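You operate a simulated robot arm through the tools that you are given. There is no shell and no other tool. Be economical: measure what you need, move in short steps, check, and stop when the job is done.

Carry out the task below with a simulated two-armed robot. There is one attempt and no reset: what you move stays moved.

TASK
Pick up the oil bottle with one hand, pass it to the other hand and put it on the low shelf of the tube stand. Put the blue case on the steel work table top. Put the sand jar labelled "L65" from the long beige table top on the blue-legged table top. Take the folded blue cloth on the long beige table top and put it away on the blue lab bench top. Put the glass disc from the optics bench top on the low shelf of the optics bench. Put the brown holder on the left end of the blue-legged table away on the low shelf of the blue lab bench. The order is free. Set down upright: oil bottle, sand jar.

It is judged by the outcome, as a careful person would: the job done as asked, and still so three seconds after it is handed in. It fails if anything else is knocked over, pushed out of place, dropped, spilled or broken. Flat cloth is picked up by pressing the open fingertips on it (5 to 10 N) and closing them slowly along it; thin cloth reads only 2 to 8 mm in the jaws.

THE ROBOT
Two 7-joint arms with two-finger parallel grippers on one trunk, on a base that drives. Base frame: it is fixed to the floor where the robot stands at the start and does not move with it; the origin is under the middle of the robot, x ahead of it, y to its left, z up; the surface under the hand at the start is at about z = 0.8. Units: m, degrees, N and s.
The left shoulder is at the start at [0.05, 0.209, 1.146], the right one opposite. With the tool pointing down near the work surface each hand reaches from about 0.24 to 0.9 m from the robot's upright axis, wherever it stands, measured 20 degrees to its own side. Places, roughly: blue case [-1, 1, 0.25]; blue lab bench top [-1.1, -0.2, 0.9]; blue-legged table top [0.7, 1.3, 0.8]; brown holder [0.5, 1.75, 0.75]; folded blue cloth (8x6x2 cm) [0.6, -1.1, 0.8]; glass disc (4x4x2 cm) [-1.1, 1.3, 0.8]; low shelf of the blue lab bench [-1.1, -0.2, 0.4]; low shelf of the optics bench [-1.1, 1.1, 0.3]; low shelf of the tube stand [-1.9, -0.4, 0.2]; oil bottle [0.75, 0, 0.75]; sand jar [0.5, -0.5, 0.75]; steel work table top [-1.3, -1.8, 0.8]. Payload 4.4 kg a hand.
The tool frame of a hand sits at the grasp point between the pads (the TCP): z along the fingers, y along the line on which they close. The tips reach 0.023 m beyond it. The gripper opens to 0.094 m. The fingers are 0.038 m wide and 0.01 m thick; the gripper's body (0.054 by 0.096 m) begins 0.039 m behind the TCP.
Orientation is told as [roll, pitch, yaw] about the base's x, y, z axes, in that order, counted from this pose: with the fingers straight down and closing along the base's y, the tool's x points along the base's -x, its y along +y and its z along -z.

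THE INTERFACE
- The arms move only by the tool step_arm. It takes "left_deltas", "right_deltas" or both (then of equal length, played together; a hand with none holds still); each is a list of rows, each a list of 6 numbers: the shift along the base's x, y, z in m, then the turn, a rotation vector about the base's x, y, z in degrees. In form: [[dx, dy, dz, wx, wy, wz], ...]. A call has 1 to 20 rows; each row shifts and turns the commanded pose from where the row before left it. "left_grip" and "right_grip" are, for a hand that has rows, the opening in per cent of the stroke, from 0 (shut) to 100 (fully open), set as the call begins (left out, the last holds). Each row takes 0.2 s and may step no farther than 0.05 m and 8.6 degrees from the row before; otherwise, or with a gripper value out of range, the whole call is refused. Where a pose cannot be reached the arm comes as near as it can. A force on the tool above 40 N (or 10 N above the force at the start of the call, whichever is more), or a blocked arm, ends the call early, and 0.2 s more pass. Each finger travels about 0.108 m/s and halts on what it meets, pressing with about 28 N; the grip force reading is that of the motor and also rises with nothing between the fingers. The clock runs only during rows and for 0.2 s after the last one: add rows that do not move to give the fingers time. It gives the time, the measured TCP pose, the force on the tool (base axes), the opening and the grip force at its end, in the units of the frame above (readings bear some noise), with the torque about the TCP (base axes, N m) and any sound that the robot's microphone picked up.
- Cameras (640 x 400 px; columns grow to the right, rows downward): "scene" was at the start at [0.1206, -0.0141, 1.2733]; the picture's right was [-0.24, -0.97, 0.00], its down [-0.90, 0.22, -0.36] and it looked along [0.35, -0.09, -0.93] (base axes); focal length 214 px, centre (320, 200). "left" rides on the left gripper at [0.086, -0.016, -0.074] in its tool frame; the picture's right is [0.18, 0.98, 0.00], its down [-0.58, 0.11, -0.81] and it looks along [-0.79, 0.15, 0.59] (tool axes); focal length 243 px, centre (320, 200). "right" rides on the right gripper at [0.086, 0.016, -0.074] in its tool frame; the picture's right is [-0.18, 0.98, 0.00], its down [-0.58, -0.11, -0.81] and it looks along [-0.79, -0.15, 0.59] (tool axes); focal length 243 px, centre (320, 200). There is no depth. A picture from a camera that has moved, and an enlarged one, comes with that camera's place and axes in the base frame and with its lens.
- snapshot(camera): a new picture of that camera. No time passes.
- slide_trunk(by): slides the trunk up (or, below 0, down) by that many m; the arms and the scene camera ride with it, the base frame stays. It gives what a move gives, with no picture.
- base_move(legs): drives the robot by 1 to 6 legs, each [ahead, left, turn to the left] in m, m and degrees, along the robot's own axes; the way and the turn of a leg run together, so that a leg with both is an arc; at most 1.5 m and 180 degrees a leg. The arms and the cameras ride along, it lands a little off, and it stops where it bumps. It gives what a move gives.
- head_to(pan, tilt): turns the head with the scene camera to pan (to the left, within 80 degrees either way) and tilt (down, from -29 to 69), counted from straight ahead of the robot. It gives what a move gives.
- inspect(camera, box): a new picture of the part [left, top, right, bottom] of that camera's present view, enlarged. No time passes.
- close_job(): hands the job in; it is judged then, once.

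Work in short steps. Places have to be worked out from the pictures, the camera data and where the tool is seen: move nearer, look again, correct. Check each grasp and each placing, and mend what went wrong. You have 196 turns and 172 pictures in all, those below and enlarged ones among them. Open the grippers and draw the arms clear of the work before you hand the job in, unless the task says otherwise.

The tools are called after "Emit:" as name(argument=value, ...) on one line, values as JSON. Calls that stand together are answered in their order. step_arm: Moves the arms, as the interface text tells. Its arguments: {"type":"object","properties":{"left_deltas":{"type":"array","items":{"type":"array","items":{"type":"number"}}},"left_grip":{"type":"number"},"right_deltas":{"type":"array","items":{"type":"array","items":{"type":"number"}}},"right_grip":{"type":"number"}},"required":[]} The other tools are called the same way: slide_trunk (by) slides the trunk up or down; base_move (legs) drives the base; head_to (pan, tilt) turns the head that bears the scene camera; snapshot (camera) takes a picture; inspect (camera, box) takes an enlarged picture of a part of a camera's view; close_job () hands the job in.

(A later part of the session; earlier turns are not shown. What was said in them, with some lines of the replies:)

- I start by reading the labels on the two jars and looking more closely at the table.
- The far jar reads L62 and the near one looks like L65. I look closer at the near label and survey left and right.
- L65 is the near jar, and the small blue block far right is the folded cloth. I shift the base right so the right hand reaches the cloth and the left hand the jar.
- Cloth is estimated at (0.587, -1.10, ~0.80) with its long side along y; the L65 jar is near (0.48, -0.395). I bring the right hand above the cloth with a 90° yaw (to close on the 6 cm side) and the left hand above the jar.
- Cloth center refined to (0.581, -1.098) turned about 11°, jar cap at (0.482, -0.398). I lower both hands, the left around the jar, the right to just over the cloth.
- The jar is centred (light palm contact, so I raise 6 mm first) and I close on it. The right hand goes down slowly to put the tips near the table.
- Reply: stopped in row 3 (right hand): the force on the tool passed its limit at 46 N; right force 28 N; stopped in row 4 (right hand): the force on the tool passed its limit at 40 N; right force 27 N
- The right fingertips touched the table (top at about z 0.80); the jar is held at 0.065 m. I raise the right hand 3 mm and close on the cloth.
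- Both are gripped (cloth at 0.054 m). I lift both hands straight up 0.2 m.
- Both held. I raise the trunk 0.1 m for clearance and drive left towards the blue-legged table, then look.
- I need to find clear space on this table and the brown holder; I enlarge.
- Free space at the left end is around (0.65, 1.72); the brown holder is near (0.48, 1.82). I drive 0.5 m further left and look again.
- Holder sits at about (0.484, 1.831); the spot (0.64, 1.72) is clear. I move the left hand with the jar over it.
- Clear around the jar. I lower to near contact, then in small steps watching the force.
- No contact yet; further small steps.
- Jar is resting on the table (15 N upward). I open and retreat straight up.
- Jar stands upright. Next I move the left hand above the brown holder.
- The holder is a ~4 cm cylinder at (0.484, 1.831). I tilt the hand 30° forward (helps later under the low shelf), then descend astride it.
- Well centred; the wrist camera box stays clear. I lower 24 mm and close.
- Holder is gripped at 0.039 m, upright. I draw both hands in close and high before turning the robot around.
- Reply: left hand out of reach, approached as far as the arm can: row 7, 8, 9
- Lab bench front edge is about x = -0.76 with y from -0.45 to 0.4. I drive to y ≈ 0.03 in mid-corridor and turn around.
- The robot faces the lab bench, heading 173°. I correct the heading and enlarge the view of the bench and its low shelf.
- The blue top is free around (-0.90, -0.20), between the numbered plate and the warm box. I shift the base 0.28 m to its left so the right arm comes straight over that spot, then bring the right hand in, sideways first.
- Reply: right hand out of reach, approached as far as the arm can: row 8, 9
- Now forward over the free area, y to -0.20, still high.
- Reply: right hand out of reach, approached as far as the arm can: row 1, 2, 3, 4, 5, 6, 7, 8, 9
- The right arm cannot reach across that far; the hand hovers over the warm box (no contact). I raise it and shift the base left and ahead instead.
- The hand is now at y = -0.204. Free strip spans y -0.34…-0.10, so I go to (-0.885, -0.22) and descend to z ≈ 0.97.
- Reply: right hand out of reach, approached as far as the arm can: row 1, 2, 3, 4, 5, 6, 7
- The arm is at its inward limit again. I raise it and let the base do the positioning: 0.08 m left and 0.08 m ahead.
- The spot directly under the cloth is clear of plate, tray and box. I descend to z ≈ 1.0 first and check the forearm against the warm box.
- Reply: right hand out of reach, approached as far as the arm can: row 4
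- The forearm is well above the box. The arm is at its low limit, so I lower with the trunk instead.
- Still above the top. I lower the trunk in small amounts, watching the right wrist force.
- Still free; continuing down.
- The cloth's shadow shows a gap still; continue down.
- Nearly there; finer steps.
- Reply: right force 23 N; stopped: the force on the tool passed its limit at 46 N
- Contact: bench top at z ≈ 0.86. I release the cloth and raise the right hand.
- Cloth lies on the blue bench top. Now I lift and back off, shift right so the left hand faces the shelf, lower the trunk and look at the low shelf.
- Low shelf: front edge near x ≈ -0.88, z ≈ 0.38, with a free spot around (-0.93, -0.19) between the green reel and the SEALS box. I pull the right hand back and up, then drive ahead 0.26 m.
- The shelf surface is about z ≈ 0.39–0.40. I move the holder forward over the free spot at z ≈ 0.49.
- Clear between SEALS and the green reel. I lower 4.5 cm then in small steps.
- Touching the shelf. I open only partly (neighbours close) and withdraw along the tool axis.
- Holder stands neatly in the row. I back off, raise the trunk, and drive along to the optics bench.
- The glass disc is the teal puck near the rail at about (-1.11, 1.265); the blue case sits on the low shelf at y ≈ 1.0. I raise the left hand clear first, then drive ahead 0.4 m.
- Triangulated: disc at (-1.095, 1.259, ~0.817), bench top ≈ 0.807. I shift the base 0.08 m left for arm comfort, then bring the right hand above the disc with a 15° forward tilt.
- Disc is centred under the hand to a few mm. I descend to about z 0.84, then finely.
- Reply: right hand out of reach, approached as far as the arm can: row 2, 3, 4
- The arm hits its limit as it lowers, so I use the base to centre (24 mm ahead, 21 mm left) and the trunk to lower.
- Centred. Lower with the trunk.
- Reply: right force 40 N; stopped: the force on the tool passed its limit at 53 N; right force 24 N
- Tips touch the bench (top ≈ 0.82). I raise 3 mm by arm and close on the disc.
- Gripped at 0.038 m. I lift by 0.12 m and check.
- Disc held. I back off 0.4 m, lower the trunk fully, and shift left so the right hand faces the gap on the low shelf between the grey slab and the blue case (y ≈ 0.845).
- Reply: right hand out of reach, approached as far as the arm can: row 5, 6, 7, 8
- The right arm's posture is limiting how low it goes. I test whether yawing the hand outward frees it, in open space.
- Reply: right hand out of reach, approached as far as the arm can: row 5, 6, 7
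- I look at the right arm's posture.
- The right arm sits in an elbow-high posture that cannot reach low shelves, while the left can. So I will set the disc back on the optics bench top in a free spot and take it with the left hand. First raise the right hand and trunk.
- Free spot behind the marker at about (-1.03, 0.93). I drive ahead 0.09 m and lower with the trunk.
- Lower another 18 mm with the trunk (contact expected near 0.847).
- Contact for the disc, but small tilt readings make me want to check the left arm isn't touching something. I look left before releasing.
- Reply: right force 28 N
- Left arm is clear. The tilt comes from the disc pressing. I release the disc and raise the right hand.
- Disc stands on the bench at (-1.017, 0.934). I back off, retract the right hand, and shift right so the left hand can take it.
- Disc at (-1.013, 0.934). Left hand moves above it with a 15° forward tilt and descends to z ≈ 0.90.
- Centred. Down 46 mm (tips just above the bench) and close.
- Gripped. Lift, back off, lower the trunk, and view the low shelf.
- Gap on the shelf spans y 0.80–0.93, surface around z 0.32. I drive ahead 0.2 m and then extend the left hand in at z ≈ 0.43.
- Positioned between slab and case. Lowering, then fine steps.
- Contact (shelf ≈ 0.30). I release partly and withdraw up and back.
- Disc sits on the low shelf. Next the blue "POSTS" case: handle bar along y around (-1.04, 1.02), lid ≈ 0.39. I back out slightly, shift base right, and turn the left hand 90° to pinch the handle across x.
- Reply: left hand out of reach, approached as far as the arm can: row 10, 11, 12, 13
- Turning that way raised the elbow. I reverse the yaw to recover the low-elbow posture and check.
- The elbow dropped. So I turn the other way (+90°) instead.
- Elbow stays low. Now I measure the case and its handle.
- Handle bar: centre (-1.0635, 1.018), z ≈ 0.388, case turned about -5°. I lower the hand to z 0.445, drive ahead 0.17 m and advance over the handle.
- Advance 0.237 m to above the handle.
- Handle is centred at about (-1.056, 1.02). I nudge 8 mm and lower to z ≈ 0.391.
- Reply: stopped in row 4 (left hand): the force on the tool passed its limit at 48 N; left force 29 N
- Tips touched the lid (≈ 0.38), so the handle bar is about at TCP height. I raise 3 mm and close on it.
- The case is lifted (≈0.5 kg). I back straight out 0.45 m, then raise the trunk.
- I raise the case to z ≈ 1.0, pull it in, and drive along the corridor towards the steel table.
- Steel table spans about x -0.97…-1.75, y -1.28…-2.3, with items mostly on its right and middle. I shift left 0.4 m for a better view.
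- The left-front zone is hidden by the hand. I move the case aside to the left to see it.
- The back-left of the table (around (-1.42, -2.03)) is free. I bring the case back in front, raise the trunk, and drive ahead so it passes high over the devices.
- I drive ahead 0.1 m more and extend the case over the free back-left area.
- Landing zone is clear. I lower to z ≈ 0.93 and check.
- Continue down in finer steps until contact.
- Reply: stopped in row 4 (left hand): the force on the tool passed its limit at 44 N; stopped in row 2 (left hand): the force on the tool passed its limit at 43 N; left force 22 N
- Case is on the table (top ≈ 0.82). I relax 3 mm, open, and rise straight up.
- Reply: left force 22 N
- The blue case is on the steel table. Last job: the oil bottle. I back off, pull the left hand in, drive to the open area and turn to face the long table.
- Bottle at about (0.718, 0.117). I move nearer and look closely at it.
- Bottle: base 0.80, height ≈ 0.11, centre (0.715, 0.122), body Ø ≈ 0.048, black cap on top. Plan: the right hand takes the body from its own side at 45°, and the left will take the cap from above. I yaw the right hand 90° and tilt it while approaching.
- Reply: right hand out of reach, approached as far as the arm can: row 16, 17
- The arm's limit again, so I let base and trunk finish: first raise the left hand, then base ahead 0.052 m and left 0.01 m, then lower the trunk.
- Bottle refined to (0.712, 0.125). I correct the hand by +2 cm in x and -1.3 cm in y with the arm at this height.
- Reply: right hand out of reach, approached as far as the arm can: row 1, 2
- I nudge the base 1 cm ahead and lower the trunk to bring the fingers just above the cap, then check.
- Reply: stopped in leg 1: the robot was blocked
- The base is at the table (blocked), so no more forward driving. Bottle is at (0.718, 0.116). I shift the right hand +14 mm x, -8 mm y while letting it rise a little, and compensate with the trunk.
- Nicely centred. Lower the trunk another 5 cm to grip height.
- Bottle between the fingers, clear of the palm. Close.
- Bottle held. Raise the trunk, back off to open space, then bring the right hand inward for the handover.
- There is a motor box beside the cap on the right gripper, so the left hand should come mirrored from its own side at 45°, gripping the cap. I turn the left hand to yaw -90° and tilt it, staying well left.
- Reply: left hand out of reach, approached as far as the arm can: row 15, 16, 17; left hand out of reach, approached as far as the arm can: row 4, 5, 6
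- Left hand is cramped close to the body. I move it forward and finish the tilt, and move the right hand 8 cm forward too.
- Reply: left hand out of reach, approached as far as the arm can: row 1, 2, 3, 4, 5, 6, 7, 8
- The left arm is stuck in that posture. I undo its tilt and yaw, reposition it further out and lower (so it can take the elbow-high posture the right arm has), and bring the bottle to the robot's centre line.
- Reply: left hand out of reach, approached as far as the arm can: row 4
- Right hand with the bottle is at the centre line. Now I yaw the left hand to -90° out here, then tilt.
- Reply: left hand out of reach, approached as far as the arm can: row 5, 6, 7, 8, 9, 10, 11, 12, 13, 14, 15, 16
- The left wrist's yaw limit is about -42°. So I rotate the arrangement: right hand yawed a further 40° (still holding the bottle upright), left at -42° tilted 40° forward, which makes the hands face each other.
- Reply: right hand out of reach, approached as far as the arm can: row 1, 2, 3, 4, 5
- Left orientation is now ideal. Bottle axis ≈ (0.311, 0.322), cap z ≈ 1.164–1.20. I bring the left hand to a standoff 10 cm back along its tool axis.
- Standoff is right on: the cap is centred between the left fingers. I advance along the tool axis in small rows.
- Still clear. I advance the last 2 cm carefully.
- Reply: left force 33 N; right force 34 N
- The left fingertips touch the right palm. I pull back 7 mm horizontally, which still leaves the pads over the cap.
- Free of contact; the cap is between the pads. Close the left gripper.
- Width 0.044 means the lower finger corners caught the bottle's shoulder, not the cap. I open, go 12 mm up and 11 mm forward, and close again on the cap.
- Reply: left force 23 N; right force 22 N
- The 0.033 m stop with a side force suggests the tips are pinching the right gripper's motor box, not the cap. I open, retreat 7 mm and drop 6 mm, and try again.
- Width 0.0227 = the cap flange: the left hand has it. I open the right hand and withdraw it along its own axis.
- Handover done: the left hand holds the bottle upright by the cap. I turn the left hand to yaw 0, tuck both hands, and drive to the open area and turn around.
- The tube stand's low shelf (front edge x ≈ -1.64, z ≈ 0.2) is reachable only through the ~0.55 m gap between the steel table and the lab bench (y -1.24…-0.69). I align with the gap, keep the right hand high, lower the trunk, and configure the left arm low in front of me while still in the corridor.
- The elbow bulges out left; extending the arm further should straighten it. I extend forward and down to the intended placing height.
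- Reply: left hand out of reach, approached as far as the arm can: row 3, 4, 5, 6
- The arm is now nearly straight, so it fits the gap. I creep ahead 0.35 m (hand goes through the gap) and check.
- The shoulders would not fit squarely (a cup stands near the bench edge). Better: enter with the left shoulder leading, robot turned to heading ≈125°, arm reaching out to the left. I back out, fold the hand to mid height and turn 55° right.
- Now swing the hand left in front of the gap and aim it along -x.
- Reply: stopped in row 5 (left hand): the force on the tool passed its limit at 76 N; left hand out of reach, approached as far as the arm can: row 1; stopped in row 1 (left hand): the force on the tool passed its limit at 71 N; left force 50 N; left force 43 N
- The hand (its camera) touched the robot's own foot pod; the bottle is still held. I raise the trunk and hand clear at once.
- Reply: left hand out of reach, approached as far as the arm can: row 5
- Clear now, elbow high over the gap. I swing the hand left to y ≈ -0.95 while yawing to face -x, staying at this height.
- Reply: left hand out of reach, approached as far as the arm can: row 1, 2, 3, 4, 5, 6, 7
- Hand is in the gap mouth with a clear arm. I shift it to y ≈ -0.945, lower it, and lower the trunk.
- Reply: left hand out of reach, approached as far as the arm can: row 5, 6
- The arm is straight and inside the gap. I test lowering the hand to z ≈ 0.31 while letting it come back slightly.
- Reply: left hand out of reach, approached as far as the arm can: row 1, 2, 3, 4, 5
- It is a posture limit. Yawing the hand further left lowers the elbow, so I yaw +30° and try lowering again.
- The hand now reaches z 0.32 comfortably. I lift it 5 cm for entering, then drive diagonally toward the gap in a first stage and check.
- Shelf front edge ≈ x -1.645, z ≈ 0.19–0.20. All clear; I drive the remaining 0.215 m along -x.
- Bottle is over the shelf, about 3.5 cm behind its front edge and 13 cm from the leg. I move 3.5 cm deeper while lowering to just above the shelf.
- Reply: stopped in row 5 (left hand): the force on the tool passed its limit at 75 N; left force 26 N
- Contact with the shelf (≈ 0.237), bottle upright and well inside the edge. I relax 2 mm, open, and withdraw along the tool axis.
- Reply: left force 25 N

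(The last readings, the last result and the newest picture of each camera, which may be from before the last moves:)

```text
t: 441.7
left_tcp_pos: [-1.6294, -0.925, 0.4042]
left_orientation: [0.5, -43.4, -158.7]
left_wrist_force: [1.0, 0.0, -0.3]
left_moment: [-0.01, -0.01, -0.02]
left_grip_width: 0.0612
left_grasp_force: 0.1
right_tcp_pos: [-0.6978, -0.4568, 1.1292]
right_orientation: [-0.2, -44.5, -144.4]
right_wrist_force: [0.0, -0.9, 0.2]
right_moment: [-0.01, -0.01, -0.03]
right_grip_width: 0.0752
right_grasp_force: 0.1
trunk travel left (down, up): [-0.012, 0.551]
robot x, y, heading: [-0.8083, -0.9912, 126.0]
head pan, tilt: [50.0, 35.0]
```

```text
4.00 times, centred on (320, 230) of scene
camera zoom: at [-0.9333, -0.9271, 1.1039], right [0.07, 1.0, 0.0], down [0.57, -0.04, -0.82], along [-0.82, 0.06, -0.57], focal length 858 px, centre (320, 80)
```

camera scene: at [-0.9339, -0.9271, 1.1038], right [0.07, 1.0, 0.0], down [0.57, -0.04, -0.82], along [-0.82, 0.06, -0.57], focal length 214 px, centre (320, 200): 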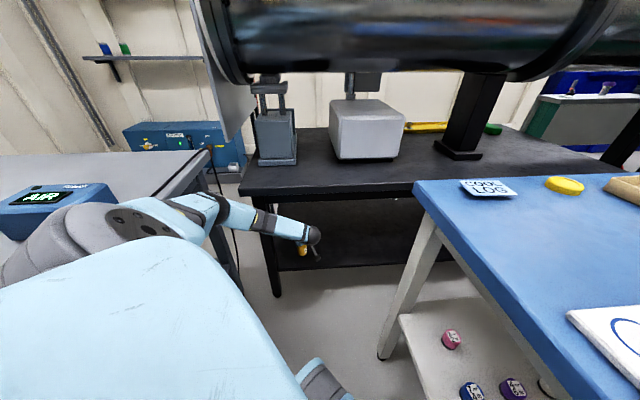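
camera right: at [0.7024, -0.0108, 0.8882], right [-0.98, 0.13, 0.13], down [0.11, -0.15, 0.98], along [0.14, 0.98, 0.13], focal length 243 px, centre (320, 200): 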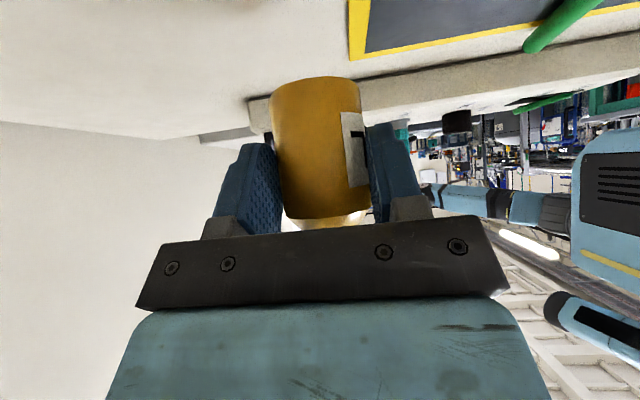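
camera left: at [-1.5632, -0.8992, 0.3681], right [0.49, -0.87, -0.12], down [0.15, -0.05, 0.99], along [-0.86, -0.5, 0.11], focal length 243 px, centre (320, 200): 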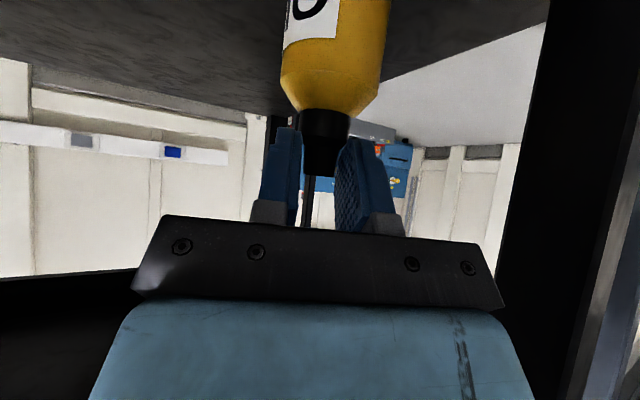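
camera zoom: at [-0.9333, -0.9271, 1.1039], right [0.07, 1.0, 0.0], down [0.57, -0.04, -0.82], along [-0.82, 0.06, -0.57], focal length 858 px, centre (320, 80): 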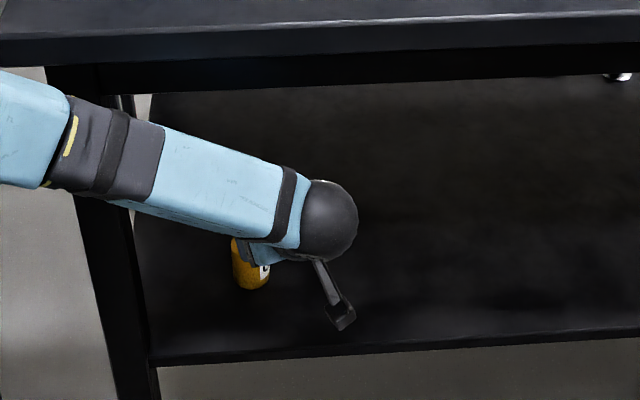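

Bottle stays standing. I back the base out along the same path and look.

Emit:
base_move(legs=[[-0.125, -0.176, 0]])

Emit:
inspect(camera="scene", box=[220, 140, 420, 265])

Emit:
snapshot(camera="left")

```text
t: 443.9
left_tcp_pos: [-1.4173, -0.9243, 0.4045]
left_orientation: [0.4, -43.5, -158.6]
left_wrist_force: [0.0, -0.1, -0.5]
left_moment: [0.01, 0.02, 0.01]
left_grip_width: 0.061
left_grasp_force: 0.1
right_tcp_pos: [-0.4883, -0.4539, 1.1281]
right_orientation: [-0.2, -44.4, -144.2]
right_wrist_force: [0.0, -0.1, -0.6]
right_moment: [0.03, -0.02, 0.03]
right_grip_width: 0.0752
right_grasp_force: 0.1
trunk travel left (down, up): [-0.012, 0.551]
robot x, y, heading: [-0.5951, -0.9855, 125.8]
head pan, tilt: [50.0, 35.0]
```

```text
3.20 times, centred on (320, 202) of scene
camera zoom: at [-0.7215, -0.925, 1.1039], right [0.07, 1.0, 0.0], down [0.57, -0.04, -0.82], along [-0.82, 0.06, -0.57], focal length 686 px, centre (320, 192)
```

zoom: 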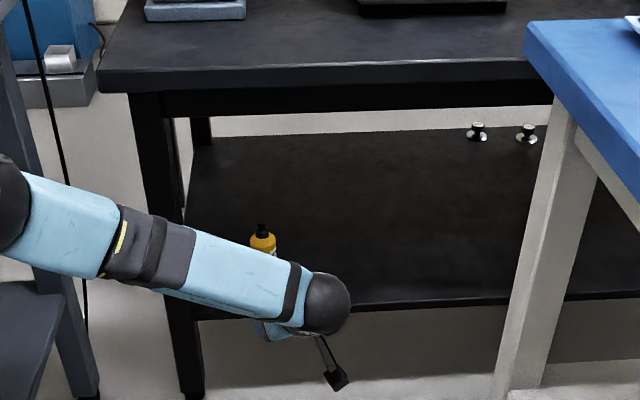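

```text
6 pictures are left
camera left: at [-1.3192, -0.8673, 0.4001], right [0.49, -0.86, -0.12], down [0.16, -0.05, 0.99], along [-0.86, -0.5, 0.12], focal length 243 px, centre (320, 200)
```

left: 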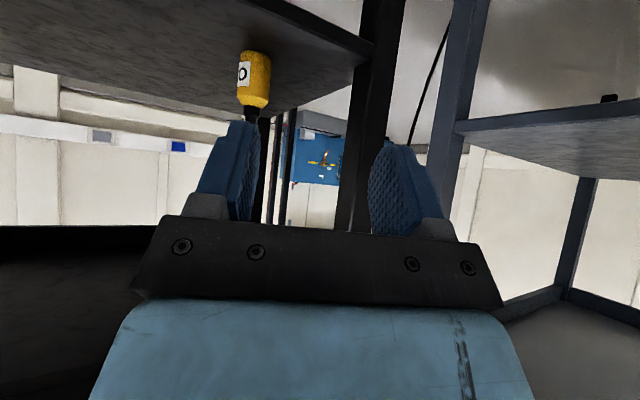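

The oil bottle stands upright on the low shelf. I back out to the corridor, and raise the trunk and hands.

Emit:
base_move(legs=[[-0.16, -0.32, 0]])

Emit:
slide_trunk(by=0.2)

Emit:
head_to(pan=20, tilt=30)

Emit:
snapshot(camera="scene")

```text
t: 447.2
left_tcp_pos: [-1.0673, -0.8749, 0.4046]
left_orientation: [0.5, -43.5, -158.1]
left_wrist_force: [0.8, 0.2, 0.1]
left_moment: [0.0, 0.02, -0.03]
left_grip_width: 0.0613
left_grasp_force: 0.0
right_tcp_pos: [-0.1402, -0.3986, 1.1283]
right_orientation: [-0.2, -44.3, -143.9]
right_wrist_force: [-0.6, 0.7, -0.2]
right_moment: [-0.02, 0.0, 0.01]
right_grip_width: 0.0753
right_grasp_force: 0.1
trunk travel left (down, up): [-0.012, 0.551]
robot x, y, heading: [-0.2436, -0.9311, 126.5]
head pan, tilt: [50.0, 35.0]
```

```text
t: 449.4
left_tcp_pos: [-1.067, -0.8749, 0.6047]
left_orientation: [0.6, -43.4, -158.2]
left_wrist_force: [0.9, -0.9, -0.2]
left_moment: [-0.02, 0.01, 0.01]
left_grip_width: 0.0612
left_grasp_force: 0.1
right_tcp_pos: [-0.1404, -0.398, 1.3293]
right_orientation: [-0.1, -44.4, -143.8]
right_wrist_force: [0.2, 0.3, -0.3]
right_moment: [-0.04, 0.01, 0.02]
right_grip_width: 0.0752
right_grasp_force: 0.1
trunk travel left (down, up): [-0.212, 0.351]
robot x, y, heading: [-0.2414, -0.9292, 126.4]
head pan, tilt: [50.0, 35.0]
```

```text
t: 450.3
left_tcp_pos: [-1.0673, -0.8745, 0.6046]
left_orientation: [0.6, -43.4, -158.1]
left_wrist_force: [0.3, -0.6, -0.7]
left_moment: [0.0, 0.0, 0.0]
left_grip_width: 0.0613
left_grasp_force: 0.1
right_tcp_pos: [-0.1412, -0.3987, 1.3288]
right_orientation: [0.0, -44.3, -144.0]
right_wrist_force: [0.0, 0.0, 0.7]
right_moment: [-0.01, 0.03, -0.04]
right_grip_width: 0.0752
right_grasp_force: 0.0
trunk travel left (down, up): [-0.212, 0.351]
robot x, y, heading: [-0.2395, -0.9317, 126.4]
head pan, tilt: [20.0, 30.0]
```

```text
5 pictures are left
camera scene: at [-0.3583, -0.8262, 1.3117], right [0.55, 0.83, 0.0], down [0.42, -0.28, -0.87], along [-0.72, 0.48, -0.5], focal length 214 px, centre (320, 200)
```

scene: 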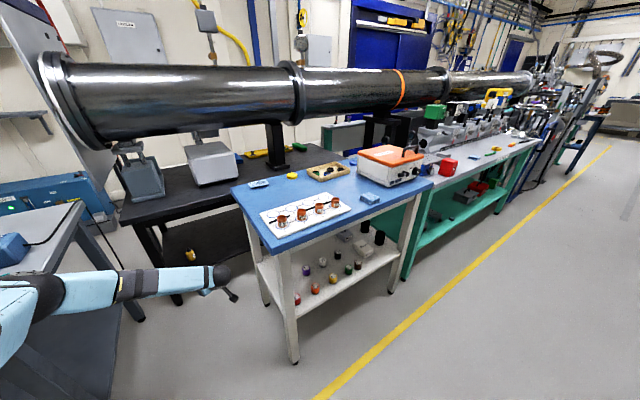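

Everything is in place: cups, cloth, warm box, holder and bottle. I pull the arm fully clear of the gap.

Emit:
base_move(legs=[[-0.13, -0.18, 0]])

Emit:
step_arm(left_deltas=[[0.03, 0, 0.04, 0, 0, 0], [0.03, 0, 0.04, 0, 0, 0], [0.03, 0, 0.04, 0, 0, 0], [0.02, 0, 0.04, 0, 0, 0]], left_grip=100, right_deltas=[[0, 0, 0, 0, 0, 0], [0, 0, 0, 0, 0, 0], [0, 0, 0, 0, 0, 0], [0, 0, 0, 0, 0, 0]], right_grip=100)

```text
t: 452.5
left_tcp_pos: [-0.8475, -0.8761, 0.6045]
left_orientation: [0.5, -43.4, -158.1]
left_wrist_force: [0.8, 0.3, -0.1]
left_moment: [0.03, -0.02, 0.03]
left_grip_width: 0.0613
left_grasp_force: 0.1
right_tcp_pos: [0.0806, -0.397, 1.3287]
right_orientation: [-0.1, -44.5, -143.8]
right_wrist_force: [-0.2, 0.6, 0.3]
right_moment: [-0.03, -0.02, -0.01]
right_grip_width: 0.0754
right_grasp_force: 0.1
trunk travel left (down, up): [-0.212, 0.351]
robot x, y, heading: [-0.0237, -0.9289, 126.4]
head pan, tilt: [20.0, 30.0]
```

```text
t: 453.5
left_tcp_pos: [-0.7362, -0.8772, 0.7675]
left_orientation: [0.6, -43.4, -158.0]
left_wrist_force: [0.3, 0.5, -0.3]
left_moment: [-0.01, 0.02, 0.02]
left_grip_width: 0.094
left_grasp_force: 0.1
right_tcp_pos: [0.0794, -0.3971, 1.3282]
right_orientation: [-0.2, -44.3, -143.8]
right_wrist_force: [0.0, -0.9, 0.8]
right_moment: [0.02, 0.01, 0.02]
right_grip_width: 0.0938
right_grasp_force: 0.0
trunk travel left (down, up): [-0.212, 0.351]
robot x, y, heading: [-0.02, -0.9305, 126.3]
head pan, tilt: [20.0, 30.0]
```

All six placings are done and both hands are open and clear; I hand the job in.

Emit:
close_job()

```text
The job is handed in.
```

All six items were put where you asked, and the job is handed in; I have not seen the judge's result.

- **Oil bottle:** picked up with the right hand, passed to the left, and set upright on the low shelf of the tube stand. Pictures taken as I backed out show it standing.
- **Blue case:** on the steel work table top, in the free space at the back left.
- **Sand jar L65:** upright on the left end of the blue-legged table top.
- **Folded blue cloth:** on the blue lab bench top, in the free strip in front of the ring tray, between the numbered plate and the warm box.
- **Glass disc:** on the low shelf of the optics bench. The right arm could not get that low, so I set the disc back on the bench top once and finished with the left hand.
- **Brown holder:** on the low shelf of the blue lab bench, in line with the reels.

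**Bumps:**
- The base was stopped once against the long beige table.
- The left hand once pressed hard, at over 70 N, against what looked like the robot's own foot, while carrying the bottle.
- The bottle was set down on the shelf with a brief force of about 75 N.

I saw nothing displaced afterwards. My last overview covered the lab bench and the tube stand; I did not photograph the long beige table again after that stop.
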